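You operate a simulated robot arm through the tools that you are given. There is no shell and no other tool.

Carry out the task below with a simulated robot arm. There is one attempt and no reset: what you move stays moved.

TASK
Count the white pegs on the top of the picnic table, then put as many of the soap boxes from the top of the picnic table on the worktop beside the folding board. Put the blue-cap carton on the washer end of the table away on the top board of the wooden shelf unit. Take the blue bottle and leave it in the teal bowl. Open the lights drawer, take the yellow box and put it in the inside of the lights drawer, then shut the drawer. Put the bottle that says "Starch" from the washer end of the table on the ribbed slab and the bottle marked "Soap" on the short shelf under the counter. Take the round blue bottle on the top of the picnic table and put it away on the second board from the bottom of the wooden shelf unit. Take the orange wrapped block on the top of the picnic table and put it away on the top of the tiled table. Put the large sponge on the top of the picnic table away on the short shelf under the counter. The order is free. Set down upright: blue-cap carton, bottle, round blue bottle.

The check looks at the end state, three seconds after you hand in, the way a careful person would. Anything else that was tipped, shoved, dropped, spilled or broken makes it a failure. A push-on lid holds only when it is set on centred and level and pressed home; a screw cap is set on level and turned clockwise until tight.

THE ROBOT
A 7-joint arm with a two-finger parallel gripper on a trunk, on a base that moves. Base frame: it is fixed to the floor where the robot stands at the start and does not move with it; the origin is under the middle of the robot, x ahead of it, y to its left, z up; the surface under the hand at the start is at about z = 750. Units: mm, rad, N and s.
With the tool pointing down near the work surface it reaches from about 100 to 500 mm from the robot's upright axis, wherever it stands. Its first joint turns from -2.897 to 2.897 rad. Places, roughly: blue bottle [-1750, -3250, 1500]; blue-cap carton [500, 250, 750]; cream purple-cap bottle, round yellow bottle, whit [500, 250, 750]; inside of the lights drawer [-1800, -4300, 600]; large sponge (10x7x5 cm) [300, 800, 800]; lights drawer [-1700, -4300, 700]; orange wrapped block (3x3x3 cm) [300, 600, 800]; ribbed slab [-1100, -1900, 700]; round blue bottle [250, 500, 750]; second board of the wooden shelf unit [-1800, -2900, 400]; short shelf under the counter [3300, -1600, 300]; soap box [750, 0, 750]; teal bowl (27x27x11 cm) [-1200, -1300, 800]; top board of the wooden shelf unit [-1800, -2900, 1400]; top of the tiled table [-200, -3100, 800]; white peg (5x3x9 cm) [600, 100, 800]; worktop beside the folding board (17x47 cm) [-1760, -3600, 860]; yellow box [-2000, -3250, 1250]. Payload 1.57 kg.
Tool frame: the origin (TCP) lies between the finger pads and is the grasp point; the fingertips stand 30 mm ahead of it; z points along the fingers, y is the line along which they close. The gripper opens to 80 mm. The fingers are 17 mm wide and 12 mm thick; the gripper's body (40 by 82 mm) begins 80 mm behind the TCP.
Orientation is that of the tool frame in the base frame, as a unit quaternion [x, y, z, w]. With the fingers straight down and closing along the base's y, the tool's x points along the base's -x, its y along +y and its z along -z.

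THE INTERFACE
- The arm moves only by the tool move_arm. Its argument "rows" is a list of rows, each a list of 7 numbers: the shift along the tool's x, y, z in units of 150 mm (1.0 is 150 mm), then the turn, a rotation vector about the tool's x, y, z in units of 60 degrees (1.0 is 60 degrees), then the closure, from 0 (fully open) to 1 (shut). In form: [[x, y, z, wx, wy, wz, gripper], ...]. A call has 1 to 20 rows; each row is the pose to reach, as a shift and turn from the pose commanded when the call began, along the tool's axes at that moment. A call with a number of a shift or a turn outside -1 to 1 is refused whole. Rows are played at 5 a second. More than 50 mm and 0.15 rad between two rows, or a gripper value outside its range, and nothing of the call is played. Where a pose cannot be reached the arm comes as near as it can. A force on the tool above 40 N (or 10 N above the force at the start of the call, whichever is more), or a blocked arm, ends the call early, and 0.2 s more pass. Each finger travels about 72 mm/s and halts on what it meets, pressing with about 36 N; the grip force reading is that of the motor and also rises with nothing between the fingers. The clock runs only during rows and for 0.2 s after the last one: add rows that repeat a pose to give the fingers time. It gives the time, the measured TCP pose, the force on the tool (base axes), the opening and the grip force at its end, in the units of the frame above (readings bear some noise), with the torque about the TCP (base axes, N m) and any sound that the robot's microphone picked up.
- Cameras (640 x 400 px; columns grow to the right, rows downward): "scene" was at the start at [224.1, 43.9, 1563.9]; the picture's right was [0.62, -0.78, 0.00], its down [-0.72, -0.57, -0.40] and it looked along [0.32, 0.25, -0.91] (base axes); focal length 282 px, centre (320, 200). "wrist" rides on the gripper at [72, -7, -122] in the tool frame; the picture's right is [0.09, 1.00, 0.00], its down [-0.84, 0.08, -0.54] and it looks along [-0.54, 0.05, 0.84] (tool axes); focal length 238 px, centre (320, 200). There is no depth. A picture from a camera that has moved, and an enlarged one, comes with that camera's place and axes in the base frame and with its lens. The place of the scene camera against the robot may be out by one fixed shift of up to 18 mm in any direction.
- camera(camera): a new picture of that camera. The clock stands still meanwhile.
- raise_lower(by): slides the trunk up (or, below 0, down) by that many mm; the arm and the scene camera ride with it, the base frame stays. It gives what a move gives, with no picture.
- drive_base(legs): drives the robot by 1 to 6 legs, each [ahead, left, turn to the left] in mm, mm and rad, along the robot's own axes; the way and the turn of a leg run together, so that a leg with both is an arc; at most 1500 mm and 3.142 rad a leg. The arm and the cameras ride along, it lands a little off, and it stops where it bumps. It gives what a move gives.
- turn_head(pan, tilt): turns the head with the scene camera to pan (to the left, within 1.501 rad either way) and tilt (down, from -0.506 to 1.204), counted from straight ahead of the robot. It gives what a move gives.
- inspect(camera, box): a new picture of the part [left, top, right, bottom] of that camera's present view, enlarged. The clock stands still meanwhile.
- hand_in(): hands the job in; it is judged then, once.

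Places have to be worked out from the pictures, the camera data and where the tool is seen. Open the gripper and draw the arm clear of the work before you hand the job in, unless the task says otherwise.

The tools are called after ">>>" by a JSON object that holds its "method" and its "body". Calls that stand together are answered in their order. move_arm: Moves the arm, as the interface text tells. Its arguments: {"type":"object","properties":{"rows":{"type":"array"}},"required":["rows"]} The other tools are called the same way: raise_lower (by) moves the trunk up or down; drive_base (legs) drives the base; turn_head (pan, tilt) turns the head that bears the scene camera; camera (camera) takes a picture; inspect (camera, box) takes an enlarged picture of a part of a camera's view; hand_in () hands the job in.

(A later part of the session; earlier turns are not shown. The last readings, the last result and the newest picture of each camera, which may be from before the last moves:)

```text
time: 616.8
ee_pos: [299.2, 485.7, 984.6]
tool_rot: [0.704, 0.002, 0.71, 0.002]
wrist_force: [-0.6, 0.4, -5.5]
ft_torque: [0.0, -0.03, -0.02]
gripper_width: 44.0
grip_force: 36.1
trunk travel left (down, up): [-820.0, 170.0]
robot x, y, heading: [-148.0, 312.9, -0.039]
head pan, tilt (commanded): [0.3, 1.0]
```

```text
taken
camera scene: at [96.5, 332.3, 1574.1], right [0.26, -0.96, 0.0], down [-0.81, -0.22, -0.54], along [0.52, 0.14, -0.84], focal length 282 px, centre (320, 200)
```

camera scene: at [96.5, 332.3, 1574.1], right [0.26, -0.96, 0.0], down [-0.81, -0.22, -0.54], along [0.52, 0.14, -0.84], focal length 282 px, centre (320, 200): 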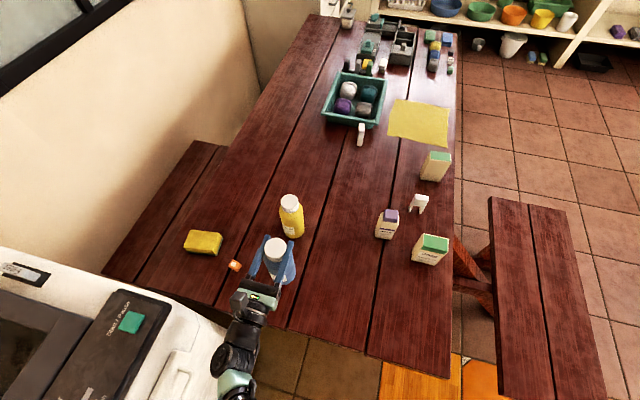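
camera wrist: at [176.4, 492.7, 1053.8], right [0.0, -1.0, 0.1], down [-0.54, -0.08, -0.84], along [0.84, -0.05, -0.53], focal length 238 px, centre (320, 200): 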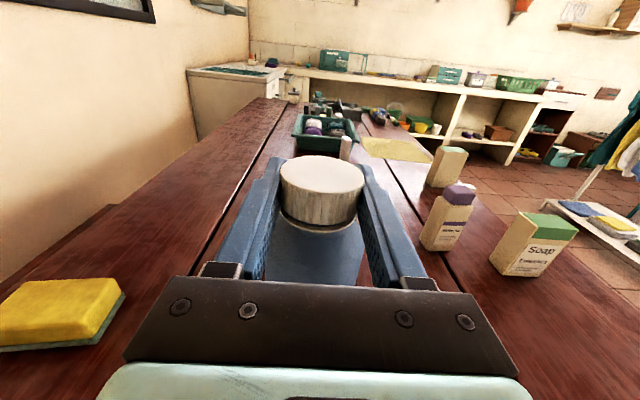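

Bottle lifted (~5.5 N). Raising, bringing the arm closer to the centre line, and driving to the shelf.

>>> {"method": "raise_lower", "body": {"by": 150}}

>>> {"method": "move_arm", "body": {"rows": [[0, 0.2, 0, 0, 0, 0, 1], [0, 0.4, 0, 0, 0, 0, 1], [0, 0.6, 0, 0, 0, 0, 1], [0, 0.75, 0, 0, 0, 0, 1]]}}

>>> {"method": "drive_base", "body": {"legs": [[-60, 0, 0.035], [0, -1480, 0], [0, -150, 0], [0, 0, 3.14], [260, 0, 0]]}}

```text
time: 618.5
ee_pos: [298.3, 485.5, 1134.5]
tool_rot: [0.704, 0.001, 0.71, 0.003]
wrist_force: [-0.1, -0.9, -3.9]
ft_torque: [0.01, -0.02, -0.05]
gripper_width: 44.0
grip_force: 35.8
trunk travel left (down, up): [-970.0, 20.0]
robot x, y, heading: [-147.4, 314.7, -0.033]
head pan, tilt (commanded): [0.3, 1.0]
```

```text
time: 619.5
ee_pos: [298.1, 371.9, 1132.6]
tool_rot: [0.704, 0.002, 0.71, 0.002]
wrist_force: [0.4, 0.2, -4.1]
ft_torque: [0.01, -0.03, 0.01]
gripper_width: 44.0
grip_force: 36.2
trunk travel left (down, up): [-970.0, 20.0]
robot x, y, heading: [-152.5, 310.8, -0.035]
head pan, tilt (commanded): [0.3, 1.0]
```

```text
time: 637.1
ee_pos: [-888.4, -1381.0, 1132.7]
tool_rot: [0.015, -0.703, 0.011, 0.711]
wrist_force: [0.0, 0.9, -4.3]
ft_torque: [-0.06, -0.01, -0.01]
gripper_width: 44.8
grip_force: 36.2
trunk travel left (down, up): [-970.0, 20.0]
robot x, y, heading: [-445.9, -1300.4, -3.137]
head pan, tilt (commanded): [0.3, 1.0]
```

Continuing to the shelf front.

>>> {"method": "drive_base", "body": {"legs": [[0, 1230, 0], [210, 70, 0], [190, 260, 0]]}}

>>> {"method": "camera", "body": {"camera": "wrist"}}

```text
time: 646.2
ee_pos: [-1237.4, -2953.0, 1132.2]
tool_rot: [0.025, -0.704, 0.021, 0.709]
wrist_force: [0.4, 0.0, -2.9]
ft_torque: [0.0, -0.02, -0.01]
gripper_width: 44.3
grip_force: 35.2
trunk travel left (down, up): [-970.0, 20.0]
robot x, y, heading: [-794.6, -2861.1, -3.112]
head pan, tilt (commanded): [0.3, 1.0]
```

```text
taken
camera wrist: at [-1115.0, -2951.5, 1202.4], right [-0.06, 0.99, 0.1], down [0.53, 0.12, -0.84], along [-0.85, 0.0, -0.53], focal length 238 px, centre (320, 200)
```

wrist: 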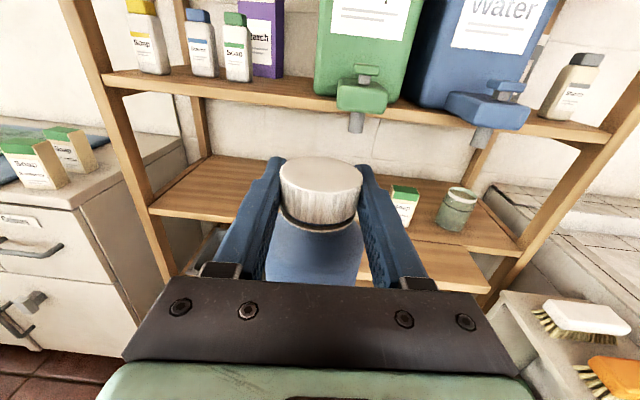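

Squaring the heading and lowering the trunk in two steps to bring the bottle to the second board's level.

>>> {"method": "drive_base", "body": {"legs": [[0, 0, -0.03]]}}

>>> {"method": "raise_lower", "body": {"by": -400}}

>>> {"method": "raise_lower", "body": {"by": -90}}

>>> {"method": "camera", "body": {"camera": "wrist"}}

>>> {"method": "turn_head", "body": {"pan": 0.0, "tilt": 0.5}}

>>> {"method": "camera", "body": {"camera": "scene"}}

```text
time: 647.0
ee_pos: [-1240.2, -2940.2, 1132.5]
tool_rot: [0.014, -0.704, 0.01, 0.71]
wrist_force: [0.0, 0.0, -4.4]
ft_torque: [0.0, -0.03, 0.02]
gripper_width: 44.3
grip_force: 36.2
trunk travel left (down, up): [-970.0, 20.0]
robot x, y, heading: [-800.6, -2864.2, -3.137]
head pan, tilt (commanded): [0.3, 1.0]
```

```text
time: 650.9
ee_pos: [-1240.6, -2940.2, 733.2]
tool_rot: [0.016, -0.704, 0.011, 0.71]
wrist_force: [-0.4, -0.5, -4.0]
ft_torque: [0.04, 0.01, 0.0]
gripper_width: 44.7
grip_force: 36.1
trunk travel left (down, up): [-570.0, 420.0]
robot x, y, heading: [-800.1, -2858.8, -3.139]
head pan, tilt (commanded): [0.3, 1.0]
```

```text
time: 652.1
ee_pos: [-1240.6, -2939.8, 642.1]
tool_rot: [0.015, -0.704, 0.01, 0.71]
wrist_force: [-0.2, -0.3, -4.4]
ft_torque: [0.0, -0.02, -0.03]
gripper_width: 44.6
grip_force: 35.8
trunk travel left (down, up): [-480.0, 510.0]
robot x, y, heading: [-798.6, -2861.7, -3.136]
head pan, tilt (commanded): [0.3, 1.0]
```

```text
taken
camera wrist: at [-1117.6, -2942.1, 712.1], right [-0.03, 0.99, 0.1], down [0.53, 0.1, -0.84], along [-0.85, 0.02, -0.53], focal length 238 px, centre (320, 200)
```

wrist: 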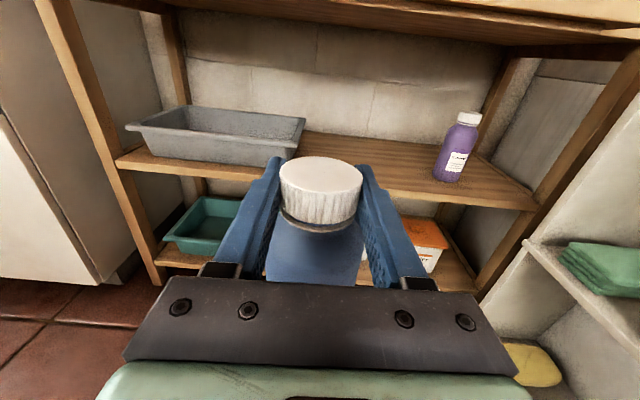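

```text
time: 653.0
ee_pos: [-1240.3, -2939.8, 642.5]
tool_rot: [0.015, -0.704, 0.01, 0.71]
wrist_force: [-0.8, 0.3, -5.3]
ft_torque: [-0.03, -0.03, 0.0]
gripper_width: 44.5
grip_force: 35.8
trunk travel left (down, up): [-480.0, 510.0]
robot x, y, heading: [-797.8, -2858.8, -3.139]
head pan, tilt (commanded): [0.0, 0.499]
```

```text
taken
camera scene: at [-1050.2, -2856.9, 1275.2], right [0.0, 1.0, 0.0], down [0.48, 0.0, -0.88], along [-0.88, 0.0, -0.48], focal length 282 px, centre (320, 200)
```

scene: 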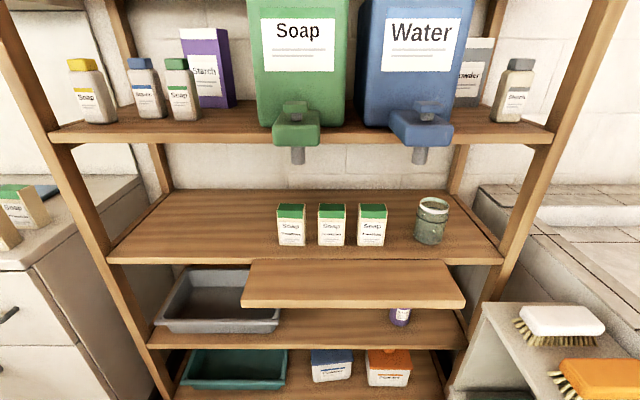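

I need the ledge's underside height; zooming on the upper part of the wrist view.

>>> {"method": "inspect", "body": {"camera": "wrist", "box": [140, 0, 560, 210]}}

>>> {"method": "inspect", "body": {"camera": "scene", "box": [140, 180, 500, 400]}}

```text
1.52 times, centred on (350, 105) of wrist
camera zoom: at [-1117.6, -2942.1, 712.1], right [-0.03, 0.99, 0.1], down [0.53, 0.1, -0.84], along [-0.85, 0.02, -0.53], focal length 363 px, centre (274, 345)
```

zoom: 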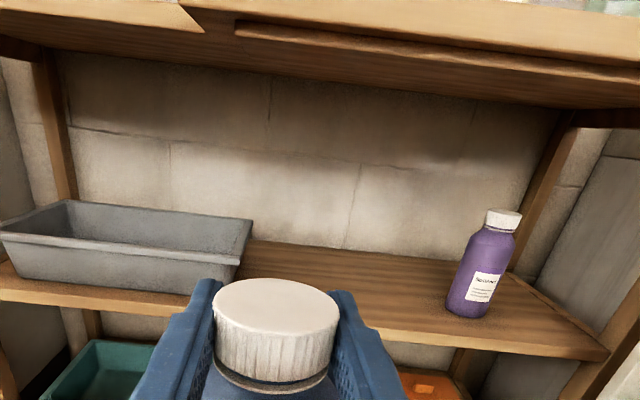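

```text
1.78 times, centred on (320, 290) of scene
camera zoom: at [-1050.2, -2856.9, 1275.2], right [0.0, 1.0, 0.0], down [0.48, 0.0, -0.88], along [-0.88, 0.0, -0.48], focal length 502 px, centre (320, 40)
```

zoom: 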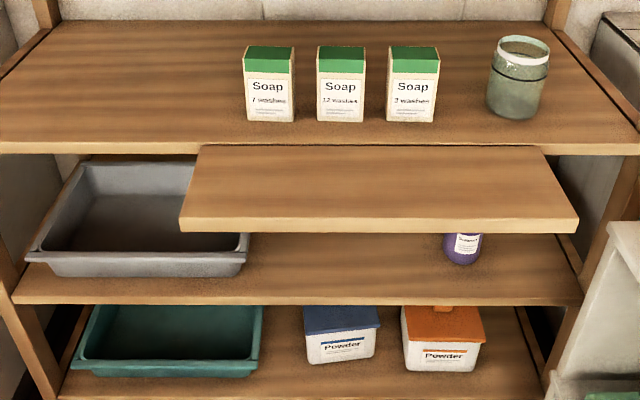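

Ledge underside ≈z 767, board ≈463, tray's right end ≈y -2990. Shifting to y≈-2915 and driving 330 mm forward.

>>> {"method": "move_arm", "body": {"rows": [[0, 0.08, 0, 0, 0, 0, 1], [0, 0.167, 0, 0, 0, 0, 1], [0, 0.167, 0, 0, 0, 0, 1]]}}

>>> {"method": "drive_base", "body": {"legs": [[250, 0, 0]]}}

>>> {"method": "camera", "body": {"camera": "wrist"}}

>>> {"method": "camera", "body": {"camera": "scene"}}

```text
time: 653.8
ee_pos: [-1241.7, -2916.4, 643.5]
tool_rot: [0.015, -0.704, 0.01, 0.71]
wrist_force: [0.0, -0.6, -3.8]
ft_torque: [-0.03, 0.0, 0.0]
gripper_width: 44.4
grip_force: 35.6
trunk travel left (down, up): [-480.0, 510.0]
robot x, y, heading: [-798.2, -2862.4, -3.137]
head pan, tilt (commanded): [0.0, 0.499]
```

```text
time: 655.6
ee_pos: [-1488.9, -2915.3, 642.5]
tool_rot: [0.014, -0.705, 0.01, 0.709]
wrist_force: [-0.2, -1.0, -4.4]
ft_torque: [-0.01, 0.0, 0.03]
gripper_width: 44.7
grip_force: 35.5
trunk travel left (down, up): [-480.0, 510.0]
robot x, y, heading: [-1046.4, -2867.2, -3.143]
head pan, tilt (commanded): [0.0, 0.499]
```

```text
taken
camera wrist: at [-1367.3, -2917.6, 712.4], right [-0.03, 0.99, 0.1], down [0.53, 0.1, -0.84], along [-0.85, 0.02, -0.53], focal length 238 px, centre (320, 200)
```

wrist: 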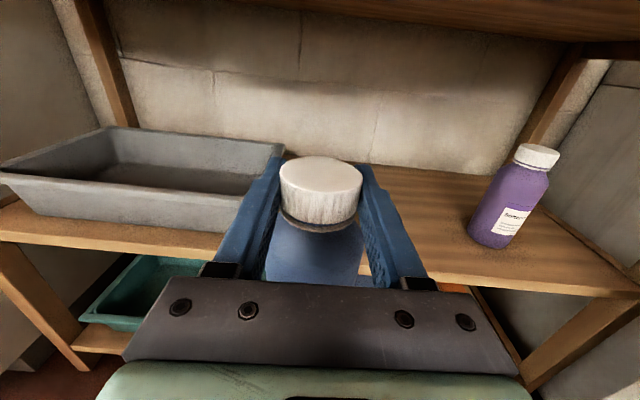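

```text
taken
camera scene: at [-1298.8, -2857.0, 1275.1], right [0.0, 1.0, 0.0], down [0.48, 0.0, -0.88], along [-0.88, 0.0, -0.48], focal length 282 px, centre (320, 200)
```

scene: 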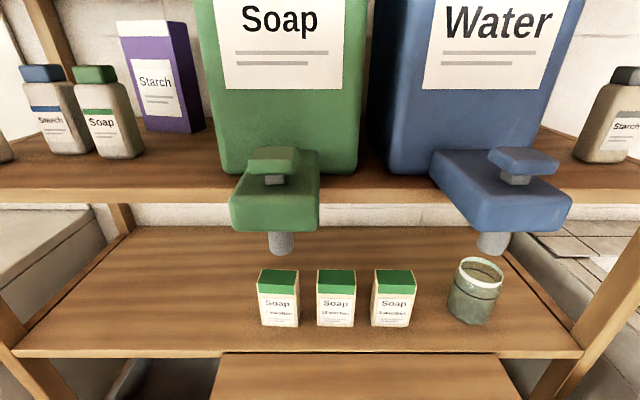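

Clear of the tray by ~35 mm. Driving 80 mm more, then extending the arm under the ledge.

>>> {"method": "drive_base", "body": {"legs": [[80, 0, 0]]}}

>>> {"method": "move_arm", "body": {"rows": [[0, 0, 0.15, 0, 0, 0, 1], [0, 0, 0.3, 0, 0, 0, 1], [0, 0, 0.45, 0, 0, 0, 1], [0, 0, 0.6, 0, 0, 0, 1], [0, 0, 0.8, 0, 0, 0, 1], [0, 0, 0.8, 0, 0, 0, 1]]}}

>>> {"method": "camera", "body": {"camera": "wrist"}}

```text
time: 656.7
ee_pos: [-1569.7, -2915.6, 643.3]
tool_rot: [0.014, -0.705, 0.01, 0.709]
wrist_force: [-0.5, 0.0, -3.5]
ft_torque: [-0.02, -0.01, 0.01]
gripper_width: 44.5
grip_force: 36.1
trunk travel left (down, up): [-480.0, 510.0]
robot x, y, heading: [-1119.5, -2859.2, -3.139]
head pan, tilt (commanded): [0.0, 0.499]
```

```text
time: 658.1
ee_pos: [-1689.5, -2918.7, 643.0]
tool_rot: [0.015, -0.705, 0.01, 0.709]
wrist_force: [0.5, 0.5, -3.8]
ft_torque: [0.01, -0.01, -0.01]
gripper_width: 44.6
grip_force: 36.3
trunk travel left (down, up): [-480.0, 510.0]
robot x, y, heading: [-1120.4, -2859.7, -3.141]
head pan, tilt (commanded): [0.0, 0.499]
```

```text
taken
camera wrist: at [-1567.4, -2920.7, 713.6], right [-0.03, 0.99, 0.1], down [0.53, 0.1, -0.84], along [-0.85, 0.02, -0.53], focal length 238 px, centre (320, 200)
```

wrist: 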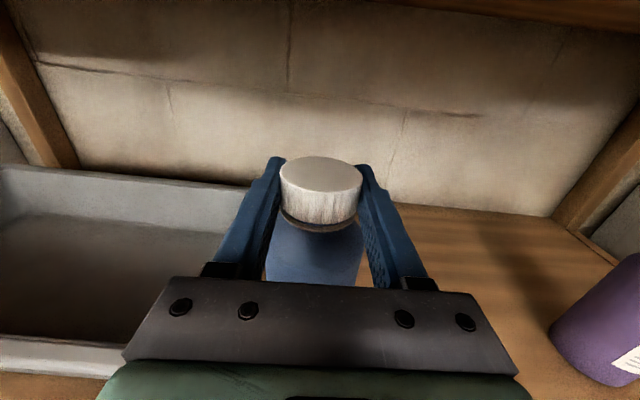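

In position under the ledge. Lowering with the trunk in small steps.

>>> {"method": "raise_lower", "body": {"by": -12}}

>>> {"method": "raise_lower", "body": {"by": -5}}

>>> {"method": "raise_lower", "body": {"by": -4}}

```text
time: 658.7
ee_pos: [-1688.6, -2918.4, 633.0]
tool_rot: [0.014, -0.705, 0.01, 0.709]
wrist_force: [0.2, 0.2, -3.9]
ft_torque: [0.0, 0.0, 0.01]
gripper_width: 44.6
grip_force: 36.3
trunk travel left (down, up): [-468.0, 522.0]
robot x, y, heading: [-1125.7, -2865.1, -3.145]
head pan, tilt (commanded): [0.0, 0.499]
```

```text
time: 659.2
ee_pos: [-1689.2, -2918.3, 627.7]
tool_rot: [0.014, -0.704, 0.009, 0.71]
wrist_force: [-0.5, 0.3, -4.2]
ft_torque: [0.03, -0.02, 0.01]
gripper_width: 44.3
grip_force: 35.7
trunk travel left (down, up): [-463.0, 527.0]
robot x, y, heading: [-1123.5, -2863.6, -3.138]
head pan, tilt (commanded): [0.0, 0.499]
```

```text
time: 659.8
ee_pos: [-1689.3, -2918.1, 623.5]
tool_rot: [0.014, -0.705, 0.01, 0.709]
wrist_force: [-0.4, 0.1, -4.2]
ft_torque: [0.03, 0.0, -0.03]
gripper_width: 44.4
grip_force: 35.7
trunk travel left (down, up): [-459.0, 531.0]
robot x, y, heading: [-1123.3, -2864.6, -3.144]
head pan, tilt (commanded): [0.0, 0.499]
```

>>> {"method": "raise_lower", "body": {"by": -4}}

>>> {"method": "raise_lower", "body": {"by": -4}}

```text
time: 660.3
ee_pos: [-1690.6, -2919.0, 618.3]
tool_rot: [0.013, -0.705, 0.009, 0.71]
wrist_force: [-0.9, -0.4, -4.2]
ft_torque: [0.01, 0.01, -0.01]
gripper_width: 44.4
grip_force: 35.8
trunk travel left (down, up): [-455.0, 535.0]
robot x, y, heading: [-1124.6, -2863.6, -3.143]
head pan, tilt (commanded): [0.0, 0.499]
```

```text
time: 660.8
ee_pos: [-1688.8, -2918.5, 613.9]
tool_rot: [0.013, -0.705, 0.009, 0.709]
wrist_force: [0.2, 0.0, -4.4]
ft_torque: [0.0, -0.01, 0.03]
gripper_width: 44.4
grip_force: 36.9
trunk travel left (down, up): [-451.0, 539.0]
robot x, y, heading: [-1123.6, -2863.0, -3.136]
head pan, tilt (commanded): [0.0, 0.499]
```

Not yet in contact; continuing down in 4 mm steps.

>>> {"method": "raise_lower", "body": {"by": -4}}

>>> {"method": "raise_lower", "body": {"by": -4}}

>>> {"method": "raise_lower", "body": {"by": -4}}

```text
time: 661.4
ee_pos: [-1689.1, -2918.6, 611.1]
tool_rot: [0.015, -0.705, 0.011, 0.709]
wrist_force: [-0.8, -0.6, -3.4]
ft_torque: [0.02, 0.0, -0.01]
gripper_width: 44.7
grip_force: 36.2
trunk travel left (down, up): [-447.0, 543.0]
robot x, y, heading: [-1121.4, -2862.4, -3.139]
head pan, tilt (commanded): [0.0, 0.499]
```

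```text
time: 661.9
ee_pos: [-1690.7, -2917.5, 609.1]
tool_rot: [0.013, -0.702, 0.01, 0.712]
wrist_force: [1.3, 1.2, 6.5]
ft_torque: [-0.06, -0.19, -0.01]
gripper_width: 44.6
grip_force: 36.0
trunk travel left (down, up): [-443.0, 547.0]
robot x, y, heading: [-1127.0, -2866.1, -3.144]
head pan, tilt (commanded): [0.0, 0.499]
```

```text
time: 662.4
ee_pos: [-1691.1, -2917.6, 609.6]
tool_rot: [0.012, -0.699, 0.009, 0.715]
wrist_force: [4.6, 3.3, 23.9]
ft_torque: [-0.04, -0.43, 0.03]
gripper_width: 44.6
grip_force: 36.4
trunk travel left (down, up): [-439.0, 551.0]
robot x, y, heading: [-1125.7, -2862.5, -3.141]
head pan, tilt (commanded): [0.0, 0.499]
```

Contact (board ≈z 451). Easing up 4 mm and opening.

>>> {"method": "raise_lower", "body": {"by": 4}}

>>> {"method": "move_arm", "body": {"rows": [[0, 0, 0, 0, 0, 0, 0.35], [0, 0, 0, 0, 0, 0, 0.25], [0, 0, 0, 0, 0, 0, 0.1], [0, 0, 0, 0, 0, 0, 0], [0, 0, 0, 0, 0, 0, 0]]}}

>>> {"method": "camera", "body": {"camera": "wrist"}}

```text
time: 663.0
ee_pos: [-1691.0, -2918.6, 609.1]
tool_rot: [0.014, -0.703, 0.01, 0.711]
wrist_force: [-4.3, 2.7, 12.9]
ft_torque: [-0.05, 0.84, -0.09]
gripper_width: 44.7
grip_force: 36.4
trunk travel left (down, up): [-443.0, 547.0]
robot x, y, heading: [-1127.9, -2864.1, -3.138]
head pan, tilt (commanded): [0.0, 0.499]
```

```text
time: 664.2
ee_pos: [-1690.6, -2918.5, 608.1]
tool_rot: [0.015, -0.704, 0.01, 0.71]
wrist_force: [0.0, -0.5, 0.6]
ft_torque: [-0.01, 0.02, 0.0]
gripper_width: 80.4
grip_force: 0.1
trunk travel left (down, up): [-443.0, 547.0]
robot x, y, heading: [-1124.7, -2864.7, -3.142]
head pan, tilt (commanded): [0.0, 0.499]
```

```text
taken
camera wrist: at [-1567.0, -2920.8, 676.9], right [-0.03, 0.99, 0.1], down [0.53, 0.1, -0.84], along [-0.85, 0.02, -0.53], focal length 238 px, centre (320, 200)
```

wrist: 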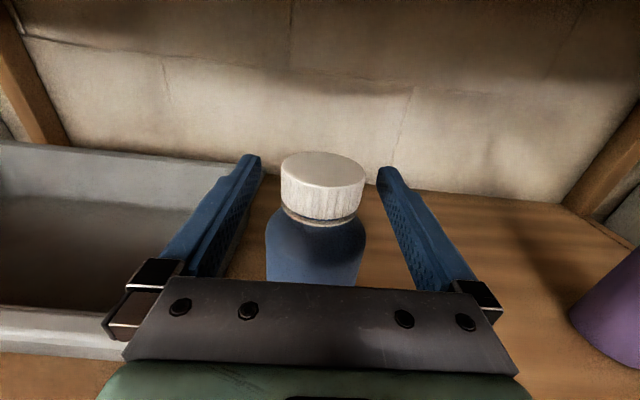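

The bottle stands upright on the second board. Backing the base straight out.

>>> {"method": "drive_base", "body": {"legs": [[-260, 0, 0]]}}

>>> {"method": "camera", "body": {"camera": "wrist"}}

>>> {"method": "raise_lower", "body": {"by": 400}}

```text
time: 666.1
ee_pos: [-1423.1, -2916.6, 609.0]
tool_rot: [0.014, -0.704, 0.009, 0.71]
wrist_force: [0.2, -0.6, -0.5]
ft_torque: [0.0, 0.01, -0.03]
gripper_width: 80.1
grip_force: 0.1
trunk travel left (down, up): [-443.0, 547.0]
robot x, y, heading: [-854.8, -2862.4, -3.142]
head pan, tilt (commanded): [0.0, 0.499]
```

```text
taken
camera wrist: at [-1300.7, -2920.3, 677.1], right [-0.03, 0.99, 0.1], down [0.53, 0.1, -0.84], along [-0.85, 0.03, -0.53], focal length 238 px, centre (320, 200)
```

wrist: 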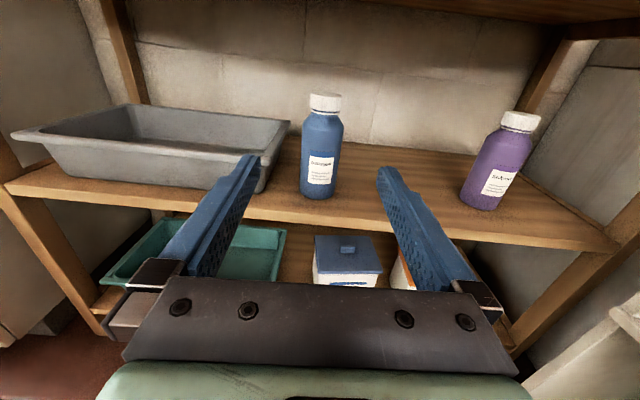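

```text
time: 669.9
ee_pos: [-1422.9, -2918.6, 1007.0]
tool_rot: [0.014, -0.704, 0.01, 0.71]
wrist_force: [-0.6, 0.2, -0.8]
ft_torque: [0.01, -0.02, 0.01]
gripper_width: 79.9
grip_force: 0.1
trunk travel left (down, up): [-843.0, 147.0]
robot x, y, heading: [-859.3, -2866.2, -3.142]
head pan, tilt (commanded): [0.0, 0.499]
```

Next the orange block. Driving back to the table's left side.

>>> {"method": "drive_base", "body": {"legs": [[-190, -270, 0], [-200, -70, 0], [0, -1200, 0], [-300, 0, 0]]}}

>>> {"method": "drive_base", "body": {"legs": [[0, 0, 3.14]]}}

```text
time: 680.7
ee_pos: [-743.4, -1372.4, 1006.8]
tool_rot: [0.016, -0.704, 0.012, 0.71]
wrist_force: [0.2, -0.4, -0.1]
ft_torque: [-0.01, 0.03, -0.01]
gripper_width: 79.8
grip_force: 0.1
trunk travel left (down, up): [-843.0, 147.0]
robot x, y, heading: [-177.0, -1314.8, -3.136]
head pan, tilt (commanded): [0.0, 0.499]
```

```text
time: 688.6
ee_pos: [378.9, -1202.3, 1006.6]
tool_rot: [0.703, 0.05, 0.708, -0.046]
wrist_force: [0.0, -0.3, -0.1]
ft_torque: [0.01, 0.01, 0.0]
gripper_width: 80.1
grip_force: 0.0
trunk travel left (down, up): [-843.0, 147.0]
robot x, y, heading: [-181.9, -1314.7, 0.106]
head pan, tilt (commanded): [0.0, 0.499]
```

>>> {"method": "drive_base", "body": {"legs": [[0, 0, -0.106], [0, 1480, 0], [0, 190, 0]]}}

>>> {"method": "move_arm", "body": {"rows": [[0, 0, -0.3, 0, 0, 0, 0], [0, 0, -0.6, 0, 0, 0, 0], [0, -0.2, -0.9, 0, 0, 0, 0], [0, -0.5, -0.9, 0, 0, 0, 0], [0, -0.8, -0.9, 0, 0, 0, 0]]}}

>>> {"method": "camera", "body": {"camera": "wrist"}}

```text
time: 697.6
ee_pos: [428.1, 378.0, 1007.9]
tool_rot: [0.704, 0.001, 0.71, 0.005]
wrist_force: [-0.3, -1.0, 0.2]
ft_torque: [-0.02, -0.03, -0.01]
gripper_width: 80.1
grip_force: 0.0
trunk travel left (down, up): [-843.0, 147.0]
robot x, y, heading: [-139.0, 345.8, -0.037]
head pan, tilt (commanded): [0.0, 0.499]
```

```text
refused: row 3 steps farther than a row can; nothing moved
```

```text
taken
camera wrist: at [305.5, 387.1, 1076.9], right [-0.01, -1.0, 0.1], down [-0.54, -0.08, -0.84], along [0.84, -0.06, -0.53], focal length 238 px, centre (320, 200)
```

wrist: 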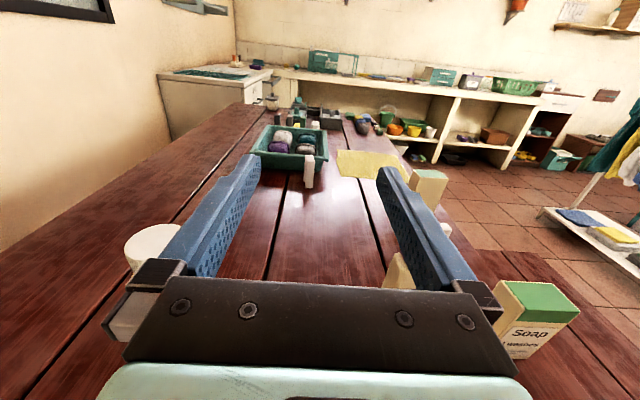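

The Soap bottle can be taken with this same horizontal pose, so I'll do it now: retract and shift left to face it.

>>> {"method": "move_arm", "body": {"rows": [[0, 0, -0.3, 0, 0, 0, 0], [0, 0, -0.6, 0, 0, 0, 0], [0, 0, -0.9, 0, 0, 0, 0], [0, -0.3, -0.95, 0, 0, 0, 0], [0, -0.6, -0.95, 0, 0, 0, 0], [0, -0.9, -0.95, 0, 0, 0, 0]]}}

>>> {"method": "raise_lower", "body": {"by": -70}}

>>> {"method": "camera", "body": {"camera": "wrist"}}

>>> {"method": "inspect", "body": {"camera": "wrist", "box": [220, 60, 400, 260]}}

```text
time: 699.0
ee_pos: [286.8, 515.3, 1008.5]
tool_rot: [0.704, 0.001, 0.71, 0.005]
wrist_force: [-0.1, 0.2, -2.0]
ft_torque: [0.02, 0.02, -0.01]
gripper_width: 80.0
grip_force: 0.1
trunk travel left (down, up): [-843.0, 147.0]
robot x, y, heading: [-139.4, 346.7, -0.039]
head pan, tilt (commanded): [0.0, 0.499]
```

```text
time: 700.1
ee_pos: [286.1, 515.5, 938.3]
tool_rot: [0.704, 0.001, 0.71, 0.004]
wrist_force: [0.7, 0.0, 0.8]
ft_torque: [-0.04, 0.01, 0.0]
gripper_width: 80.3
grip_force: 0.2
trunk travel left (down, up): [-773.0, 217.0]
robot x, y, heading: [-143.6, 342.8, -0.037]
head pan, tilt (commanded): [0.0, 0.499]
```

```text
taken
camera wrist: at [163.9, 523.5, 1008.5], right [-0.01, -1.0, 0.1], down [-0.54, -0.08, -0.84], along [0.84, -0.06, -0.53], focal length 238 px, centre (320, 200)
```

wrist: 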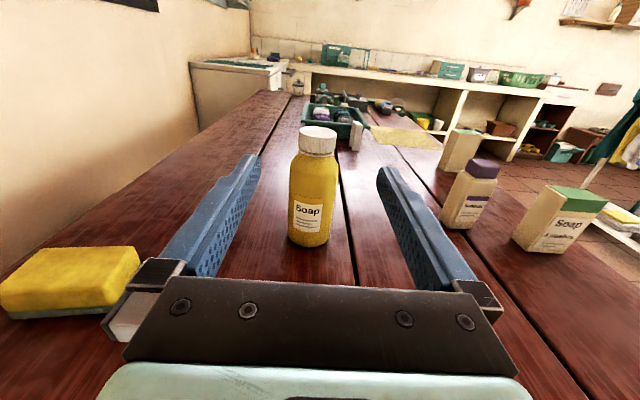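

```text
2.00 times, centred on (310, 160) of wrist
camera zoom: at [163.9, 523.5, 1008.5], right [-0.01, -1.0, 0.1], down [-0.54, -0.08, -0.84], along [0.84, -0.06, -0.53], focal length 477 px, centre (340, 280)
```

zoom: 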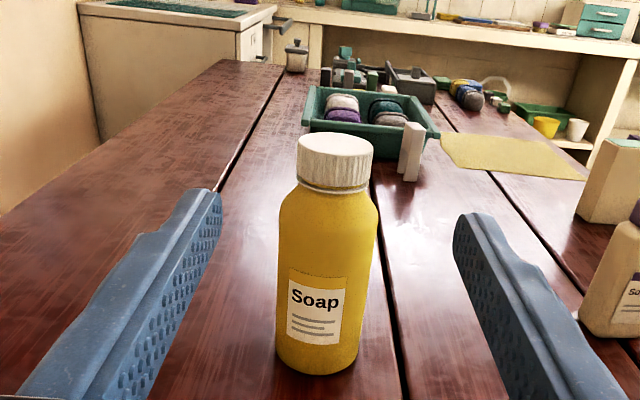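

Label "Soap" confirmed; same bottle shape, centre ≈(460,513), cap z 896–919. Driving 80 mm closer and fixing the heading.

>>> {"method": "drive_base", "body": {"legs": [[80, 0, 0.037]]}}

>>> {"method": "camera", "body": {"camera": "wrist"}}

```text
time: 701.2
ee_pos: [361.1, 529.2, 938.8]
tool_rot: [0.705, 0.013, 0.709, -0.009]
wrist_force: [-0.3, 0.0, 0.6]
ft_torque: [-0.01, -0.01, -0.01]
gripper_width: 80.2
grip_force: 0.1
trunk travel left (down, up): [-773.0, 217.0]
robot x, y, heading: [-58.1, 345.3, -0.0]
head pan, tilt (commanded): [0.0, 0.499]
```

```text
taken
camera wrist: at [238.4, 533.1, 1008.3], right [0.03, -0.99, 0.1], down [-0.53, -0.1, -0.84], along [0.85, -0.03, -0.53], focal length 238 px, centre (320, 200)
```

wrist: 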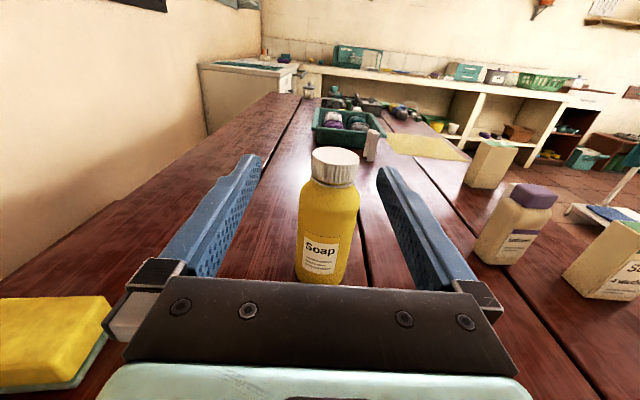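

Cap centre ≈(458,515.5). Aligning in y, yaw and z, then advancing 55 mm to re-check.

>>> {"method": "move_arm", "body": {"rows": [[-0.1, 0.05, 0, -0.015, 0, 0, 0], [-0.2, 0.09, 0, -0.03, 0, 0, 0], [-0.2, 0.09, 0.15, -0.03, 0, 0, 0], [-0.2, 0.09, 0.37, -0.03, 0, 0, 0], [-0.2, 0.09, 0.37, -0.03, 0, 0, 0]]}}

>>> {"method": "camera", "body": {"camera": "wrist"}}

```text
time: 702.4
ee_pos: [415.5, 516.2, 909.0]
tool_rot: [0.705, 0.002, 0.709, 0.001]
wrist_force: [-0.2, 0.3, 0.2]
ft_torque: [-0.02, 0.01, -0.02]
gripper_width: 79.9
grip_force: 0.1
trunk travel left (down, up): [-773.0, 217.0]
robot x, y, heading: [-59.0, 346.8, -0.003]
head pan, tilt (commanded): [0.0, 0.499]
```

```text
taken
camera wrist: at [293.9, 524.3, 978.2], right [0.0, -1.0, 0.1], down [-0.54, -0.08, -0.84], along [0.84, -0.05, -0.53], focal length 238 px, centre (320, 200)
```

wrist: 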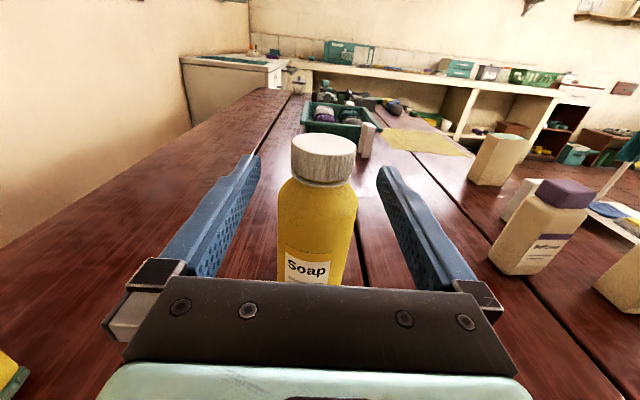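

Centred. Advancing 43 mm, closing and lifting.

>>> {"method": "move_arm", "body": {"rows": [[0, 0.01, 0.1, 0, 0, 0, 0], [0, 0.01, 0.2, 0, 0, 0, 0], [0, 0.01, 0.285, 0, 0, 0, 0], [0, 0.01, 0.285, 0, 0, 0, 0.2], [0, 0.01, 0.285, 0, 0, 0, 1], [0, 0.01, 0.285, 0, 0, 0, 1], [0, 0.01, 0.285, 0, 0, 0, 1], [0, 0.01, 0.285, 0, 0, 0, 1]]}}

>>> {"method": "camera", "body": {"camera": "wrist"}}

>>> {"method": "move_arm", "body": {"rows": [[0.1, 0, 0, 0, 0, 0, 1], [0.2, 0, 0, 0, 0, 0, 1], [0.35, 0, 0, 0, 0, 0, 1], [0.5, 0, 0, 0, 0, 0, 1], [0.5, 0, 0, 0, 0, 0, 1]]}}

```text
time: 704.2
ee_pos: [457.8, 515.3, 910.7]
tool_rot: [0.705, 0.002, 0.71, 0.002]
wrist_force: [0.5, -1.5, -0.2]
ft_torque: [-0.05, 0.0, 0.01]
gripper_width: 44.4
grip_force: 36.3
trunk travel left (down, up): [-773.0, 217.0]
robot x, y, heading: [-56.6, 345.7, 0.002]
head pan, tilt (commanded): [0.0, 0.499]
```

```text
taken
camera wrist: at [336.4, 523.8, 978.9], right [0.0, -1.0, 0.1], down [-0.54, -0.08, -0.84], along [0.84, -0.05, -0.53], focal length 238 px, centre (320, 200)
```

wrist: 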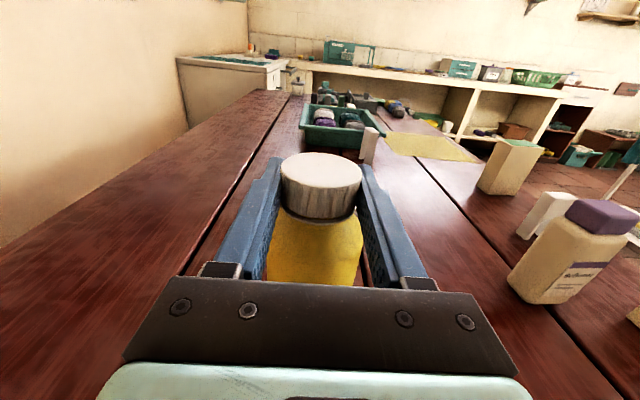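

```text
time: 705.4
ee_pos: [457.1, 516.5, 985.7]
tool_rot: [0.705, 0.003, 0.71, 0.002]
wrist_force: [-0.6, 0.0, -3.9]
ft_torque: [-0.01, 0.03, 0.0]
gripper_width: 44.4
grip_force: 36.2
trunk travel left (down, up): [-773.0, 217.0]
robot x, y, heading: [-56.4, 346.1, -0.003]
head pan, tilt (commanded): [0.0, 0.499]
```

Soap bottle lifted. Driving to the counter: back, strafe right past the bench, then forward along the aisle.

>>> {"method": "drive_base", "body": {"legs": [[-100, 0, 0], [0, -1400, 0], [1500, 0, 0], [600, 0, 0]]}}

>>> {"method": "turn_head", "body": {"pan": -0.5, "tilt": 0.45}}

>>> {"method": "camera", "body": {"camera": "scene"}}

>>> {"method": "turn_head", "body": {"pan": 1.4, "tilt": 0.4}}

>>> {"method": "camera", "body": {"camera": "scene"}}

```text
time: 723.2
ee_pos: [2482.4, -970.1, 986.0]
tool_rot: [0.705, -0.014, 0.709, 0.018]
wrist_force: [-0.4, -0.6, -4.0]
ft_torque: [0.0, -0.01, 0.0]
gripper_width: 44.5
grip_force: 36.2
trunk travel left (down, up): [-773.0, 217.0]
robot x, y, heading: [1956.9, -1119.1, -0.048]
head pan, tilt (commanded): [0.0, 0.499]
```

```text
time: 724.2
ee_pos: [2482.7, -970.7, 985.2]
tool_rot: [0.705, -0.015, 0.709, 0.019]
wrist_force: [0.1, 1.3, -3.7]
ft_torque: [-0.01, 0.01, 0.03]
gripper_width: 44.5
grip_force: 36.3
trunk travel left (down, up): [-773.0, 217.0]
robot x, y, heading: [1960.3, -1119.6, -0.048]
head pan, tilt (commanded): [-0.499, 0.45]
```

```text
taken
camera scene: at [2216.6, -1168.2, 1572.7], right [-0.52, -0.86, 0.0], down [-0.37, 0.23, -0.9], along [0.77, -0.47, -0.44], focal length 282 px, centre (320, 200)
```

scene: 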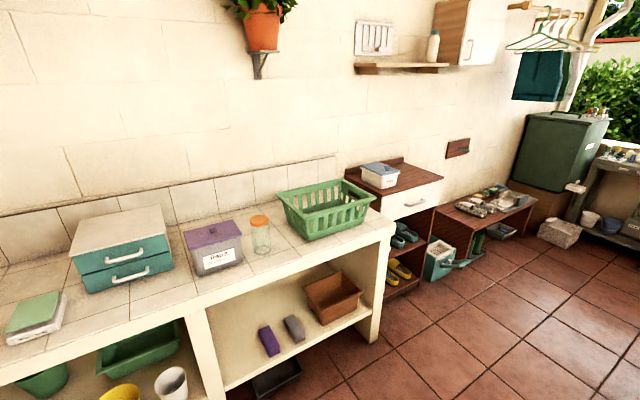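

```text
time: 726.0
ee_pos: [2482.5, -969.3, 985.9]
tool_rot: [0.704, -0.013, 0.709, 0.018]
wrist_force: [-0.4, -0.5, -3.9]
ft_torque: [0.03, 0.04, -0.04]
gripper_width: 44.3
grip_force: 35.4
trunk travel left (down, up): [-773.0, 217.0]
robot x, y, heading: [1960.7, -1116.7, -0.044]
head pan, tilt (commanded): [1.4, 0.4]
```

```text
taken
camera scene: at [2157.9, -1030.2, 1577.4], right [0.98, -0.22, 0.0], down [-0.08, -0.38, -0.92], along [0.2, 0.9, -0.39], focal length 282 px, centre (320, 200)
```

scene: 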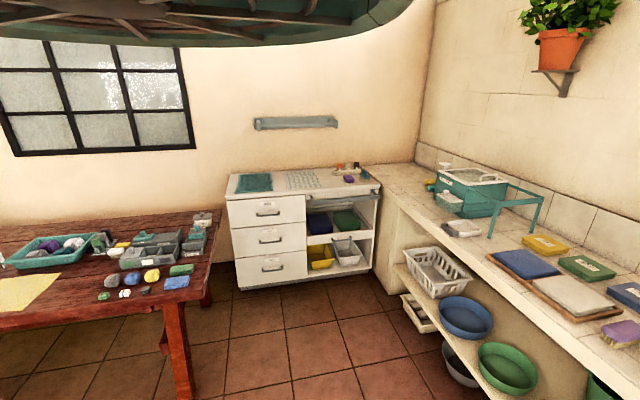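

From here I can also double-check the pegs on the far end of the table; zooming in on it and on the short shelf.

>>> {"method": "inspect", "body": {"camera": "scene", "box": [0, 210, 220, 320]}}

>>> {"method": "turn_head", "body": {"pan": -0.6, "tilt": 0.75}}

>>> {"method": "camera", "body": {"camera": "scene"}}

```text
2.91 times, centred on (110, 265) of scene
camera zoom: at [2157.9, -1030.2, 1577.4], right [0.98, -0.22, 0.0], down [-0.08, -0.38, -0.92], along [0.2, 0.9, -0.39], focal length 822 px, centre (931, 11)
```

zoom: 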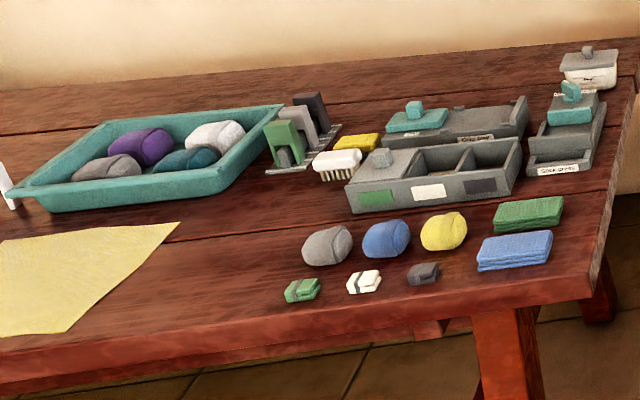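

```text
time: 728.0
ee_pos: [2482.0, -969.8, 985.9]
tool_rot: [0.705, -0.014, 0.709, 0.018]
wrist_force: [-0.6, 0.1, -4.7]
ft_torque: [0.03, 0.01, -0.01]
gripper_width: 44.2
grip_force: 35.9
trunk travel left (down, up): [-773.0, 217.0]
robot x, y, heading: [1961.5, -1120.1, -0.051]
head pan, tilt (commanded): [-0.6, 0.75]
```

```text
taken
camera scene: at [2204.1, -1170.5, 1546.3], right [-0.6, -0.8, 0.0], down [-0.54, 0.41, -0.73], along [0.58, -0.44, -0.68], focal length 282 px, centre (320, 200)
```

scene: 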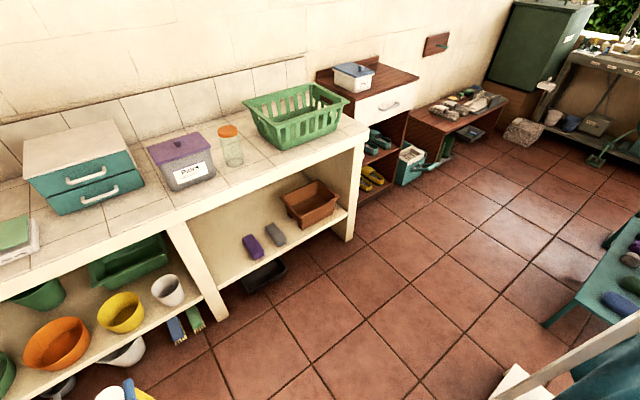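

No further pegs – two it is. The short shelf (z≈300, x from ≈3100, y≈-1180…-2050) holds a purple block, a gray block and a brown basket; its left part is free. Squaring up, moving forward, and centring the arm.

>>> {"method": "drive_base", "body": {"legs": [[0, 0, 0.049], [350, -150, 0]]}}

>>> {"method": "move_arm", "body": {"rows": [[0, 0.2, -0.1, 0.01, 0, 0, 1], [0, 0.4, -0.2, 0.02, 0, 0, 1], [0, 0.55, -0.3, 0.0, 0, 0, 1], [0, 0.55, -0.3, 0.0, 0, 0, 1]]}}

>>> {"method": "raise_lower", "body": {"by": -250}}

>>> {"method": "camera", "body": {"camera": "wrist"}}

>>> {"method": "turn_head", "body": {"pan": 0.0, "tilt": 0.6}}

>>> {"method": "camera", "body": {"camera": "scene"}}

```text
time: 730.8
ee_pos: [2836.7, -1095.2, 985.2]
tool_rot: [0.705, 0.003, 0.709, 0.0]
wrist_force: [-0.2, 0.3, -4.2]
ft_torque: [0.04, -0.02, -0.06]
gripper_width: 44.7
grip_force: 36.2
trunk travel left (down, up): [-773.0, 217.0]
robot x, y, heading: [2323.5, -1267.4, -0.001]
head pan, tilt (commanded): [-0.6, 0.75]
```

```text
time: 731.8
ee_pos: [2791.6, -1178.3, 986.5]
tool_rot: [0.705, 0.003, 0.709, 0.001]
wrist_force: [-0.2, 0.2, -4.0]
ft_torque: [0.02, 0.01, 0.04]
gripper_width: 44.6
grip_force: 35.5
trunk travel left (down, up): [-773.0, 217.0]
robot x, y, heading: [2320.7, -1266.1, 0.002]
head pan, tilt (commanded): [-0.6, 0.75]
```

```text
time: 734.4
ee_pos: [2790.5, -1177.7, 736.2]
tool_rot: [0.705, 0.004, 0.709, 0.001]
wrist_force: [0.1, 0.1, -3.9]
ft_torque: [0.02, 0.01, -0.01]
gripper_width: 44.3
grip_force: 36.1
trunk travel left (down, up): [-523.0, 467.0]
robot x, y, heading: [2319.7, -1268.1, 0.002]
head pan, tilt (commanded): [-0.6, 0.75]
```

```text
taken
camera wrist: at [2667.9, -1170.2, 806.0], right [0.0, -1.0, 0.1], down [-0.54, -0.08, -0.84], along [0.84, -0.05, -0.53], focal length 238 px, centre (320, 200)
```

wrist: 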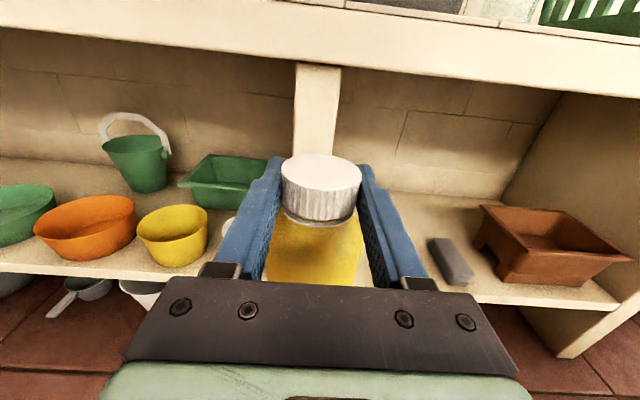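

```text
time: 735.4
ee_pos: [2789.8, -1177.8, 735.5]
tool_rot: [0.705, 0.003, 0.709, 0.001]
wrist_force: [-0.7, -0.4, -4.2]
ft_torque: [0.01, 0.05, -0.01]
gripper_width: 44.5
grip_force: 35.4
trunk travel left (down, up): [-523.0, 467.0]
robot x, y, heading: [2323.7, -1269.4, -0.0]
head pan, tilt (commanded): [0.0, 0.6]
```

```text
taken
camera scene: at [2588.5, -1261.2, 1309.1], right [0.0, -1.0, 0.0], down [-0.57, 0.0, -0.82], along [0.82, 0.0, -0.57], focal length 282 px, centre (320, 200)
```

scene: 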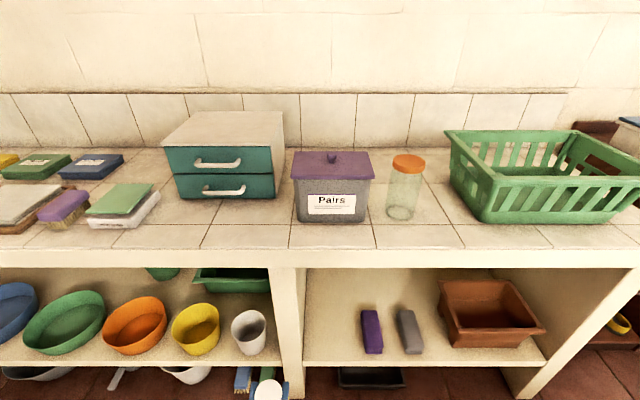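

The short shelf is the right compartment: its left part (y≈-1192…-1397) is free. I'll put the bottle toward the back at ≈(3300,-1290), leaving room in front for the sponge. Lowering arm and trunk now.

>>> {"method": "move_arm", "body": {"rows": [[-0.2, 0, 0, 0, 0, 0, 1], [-0.4, 0, 0, 0, 0, 0, 1], [-0.4, 0, 0, 0, 0, 0, 1]]}}

>>> {"method": "raise_lower", "body": {"by": -130}}

>>> {"method": "raise_lower", "body": {"by": -50}}

>>> {"method": "camera", "body": {"camera": "wrist"}}

```text
time: 736.2
ee_pos: [2791.0, -1178.5, 675.6]
tool_rot: [0.705, 0.004, 0.709, 0.0]
wrist_force: [-0.1, 0.2, -3.5]
ft_torque: [0.06, 0.06, -0.01]
gripper_width: 44.5
grip_force: 36.1
trunk travel left (down, up): [-523.0, 467.0]
robot x, y, heading: [2321.5, -1268.4, 0.006]
head pan, tilt (commanded): [0.0, 0.6]
```

```text
time: 737.8
ee_pos: [2792.2, -1179.3, 546.4]
tool_rot: [0.705, 0.003, 0.709, 0.0]
wrist_force: [0.1, -0.2, -4.4]
ft_torque: [0.01, 0.0, -0.04]
gripper_width: 44.3
grip_force: 35.9
trunk travel left (down, up): [-393.0, 597.0]
robot x, y, heading: [2324.6, -1271.5, 0.004]
head pan, tilt (commanded): [0.0, 0.6]
```

```text
time: 738.7
ee_pos: [2791.9, -1178.2, 495.8]
tool_rot: [0.705, 0.003, 0.709, 0.001]
wrist_force: [0.1, 0.2, -3.3]
ft_torque: [-0.01, 0.05, -0.01]
gripper_width: 44.4
grip_force: 36.3
trunk travel left (down, up): [-343.0, 647.0]
robot x, y, heading: [2327.2, -1266.8, 0.0]
head pan, tilt (commanded): [0.0, 0.6]
```

```text
taken
camera wrist: at [2669.5, -1171.6, 565.3], right [0.0, -1.0, 0.1], down [-0.54, -0.08, -0.84], along [0.84, -0.05, -0.53], focal length 238 px, centre (320, 200)
```

wrist: 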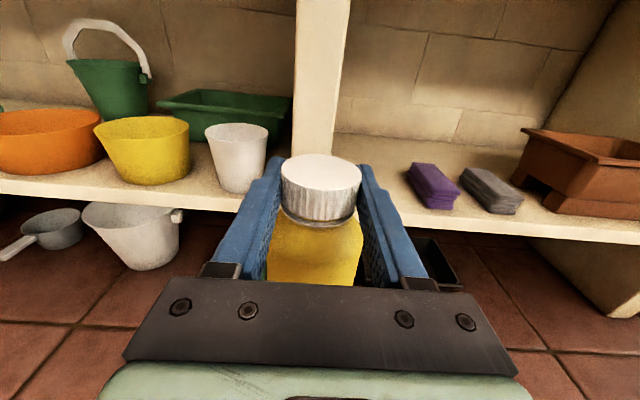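

Shelf at z≈300; free strip y≈-1214…-1415. Strafing right 122 mm and driving forward 330 mm.

>>> {"method": "drive_base", "body": {"legs": [[0, -122, 0], [300, 0, 0]]}}

>>> {"method": "camera", "body": {"camera": "wrist"}}

```text
time: 741.6
ee_pos: [3093.0, -1308.7, 495.0]
tool_rot: [0.705, 0.0, 0.71, 0.005]
wrist_force: [-0.3, 0.0, -3.8]
ft_torque: [0.01, 0.04, -0.01]
gripper_width: 44.6
grip_force: 36.1
trunk travel left (down, up): [-343.0, 647.0]
robot x, y, heading: [2622.7, -1393.1, -0.005]
head pan, tilt (commanded): [0.0, 0.6]
```

```text
taken
camera wrist: at [2970.5, -1300.5, 565.2], right [-0.01, -1.0, 0.1], down [-0.54, -0.08, -0.84], along [0.84, -0.06, -0.53], focal length 238 px, centre (320, 200)
```

wrist: 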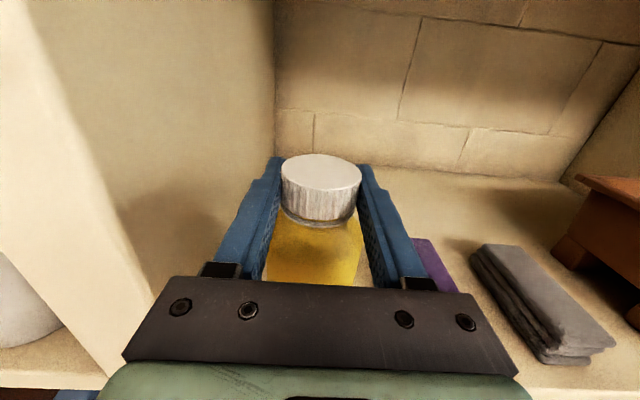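

Plenty of depth. Driving 80 mm further and extending the arm to x≈3300.

>>> {"method": "drive_base", "body": {"legs": [[80, 0, 0]]}}

>>> {"method": "move_arm", "body": {"rows": [[0, 0, 0.2, 0, 0, 0, 1], [0, 0, 0.4, 0, 0, 0, 1], [0, 0, 0.6, 0, 0, 0, 1], [0, 0, 0.8, 0, 0, 0, 1], [0, 0, 0.8, 0, 0, 0, 1]]}}

>>> {"method": "camera", "body": {"camera": "wrist"}}

```text
time: 742.7
ee_pos: [3171.7, -1309.1, 494.8]
tool_rot: [0.705, 0.001, 0.709, 0.005]
wrist_force: [0.8, -0.6, -3.8]
ft_torque: [0.0, 0.02, -0.01]
gripper_width: 44.6
grip_force: 36.5
trunk travel left (down, up): [-343.0, 647.0]
robot x, y, heading: [2701.8, -1392.0, -0.005]
head pan, tilt (commanded): [0.0, 0.6]
```

```text
time: 743.9
ee_pos: [3291.0, -1311.0, 493.9]
tool_rot: [0.705, 0.0, 0.709, 0.006]
wrist_force: [0.9, -0.3, -5.1]
ft_torque: [0.0, 0.05, -0.01]
gripper_width: 44.1
grip_force: 36.5
trunk travel left (down, up): [-343.0, 647.0]
robot x, y, heading: [2702.9, -1395.6, -0.009]
head pan, tilt (commanded): [0.0, 0.6]
```

```text
taken
camera wrist: at [3170.6, -1302.2, 563.6], right [-0.01, -1.0, 0.1], down [-0.54, -0.08, -0.84], along [0.84, -0.06, -0.54], focal length 238 px, centre (320, 200)
```

wrist: 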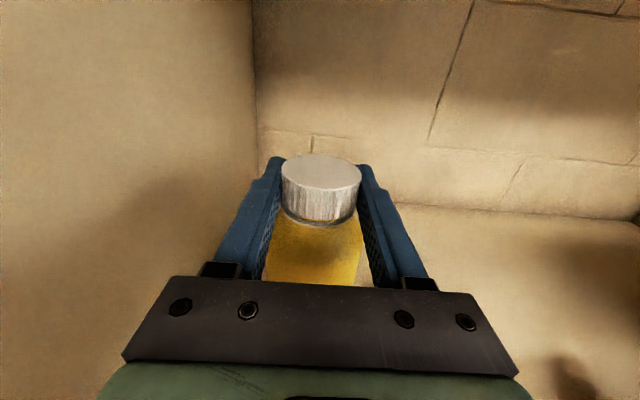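

Lowering with the trunk to find the shelf.

>>> {"method": "raise_lower", "body": {"by": -22}}

>>> {"method": "raise_lower", "body": {"by": -5}}

>>> {"method": "raise_lower", "body": {"by": -4}}

>>> {"method": "raise_lower", "body": {"by": -4}}

```text
time: 744.6
ee_pos: [3291.7, -1310.4, 471.6]
tool_rot: [0.705, 0.002, 0.709, 0.004]
wrist_force: [-0.4, 0.0, -3.4]
ft_torque: [0.02, 0.03, 0.02]
gripper_width: 44.8
grip_force: 35.6
trunk travel left (down, up): [-321.0, 669.0]
robot x, y, heading: [2700.0, -1391.5, -0.009]
head pan, tilt (commanded): [0.0, 0.6]
```

```text
time: 745.1
ee_pos: [3292.4, -1310.6, 466.8]
tool_rot: [0.705, 0.001, 0.709, 0.004]
wrist_force: [-0.9, 0.4, -3.5]
ft_torque: [0.0, 0.05, 0.01]
gripper_width: 44.4
grip_force: 35.8
trunk travel left (down, up): [-316.0, 674.0]
robot x, y, heading: [2702.1, -1392.0, -0.01]
head pan, tilt (commanded): [0.0, 0.6]
```

```text
time: 745.6
ee_pos: [3293.6, -1310.4, 462.9]
tool_rot: [0.705, 0.001, 0.709, 0.004]
wrist_force: [0.2, 0.1, -3.9]
ft_torque: [0.0, 0.04, -0.04]
gripper_width: 44.4
grip_force: 36.4
trunk travel left (down, up): [-312.0, 678.0]
robot x, y, heading: [2704.7, -1394.9, -0.005]
head pan, tilt (commanded): [0.0, 0.6]
```

```text
time: 746.2
ee_pos: [3293.2, -1310.9, 460.3]
tool_rot: [0.704, -0.001, 0.71, 0.005]
wrist_force: [0.4, -1.1, 0.5]
ft_torque: [0.04, 0.12, 0.01]
gripper_width: 44.3
grip_force: 36.0
trunk travel left (down, up): [-308.0, 682.0]
robot x, y, heading: [2699.4, -1396.4, -0.004]
head pan, tilt (commanded): [0.0, 0.6]
```

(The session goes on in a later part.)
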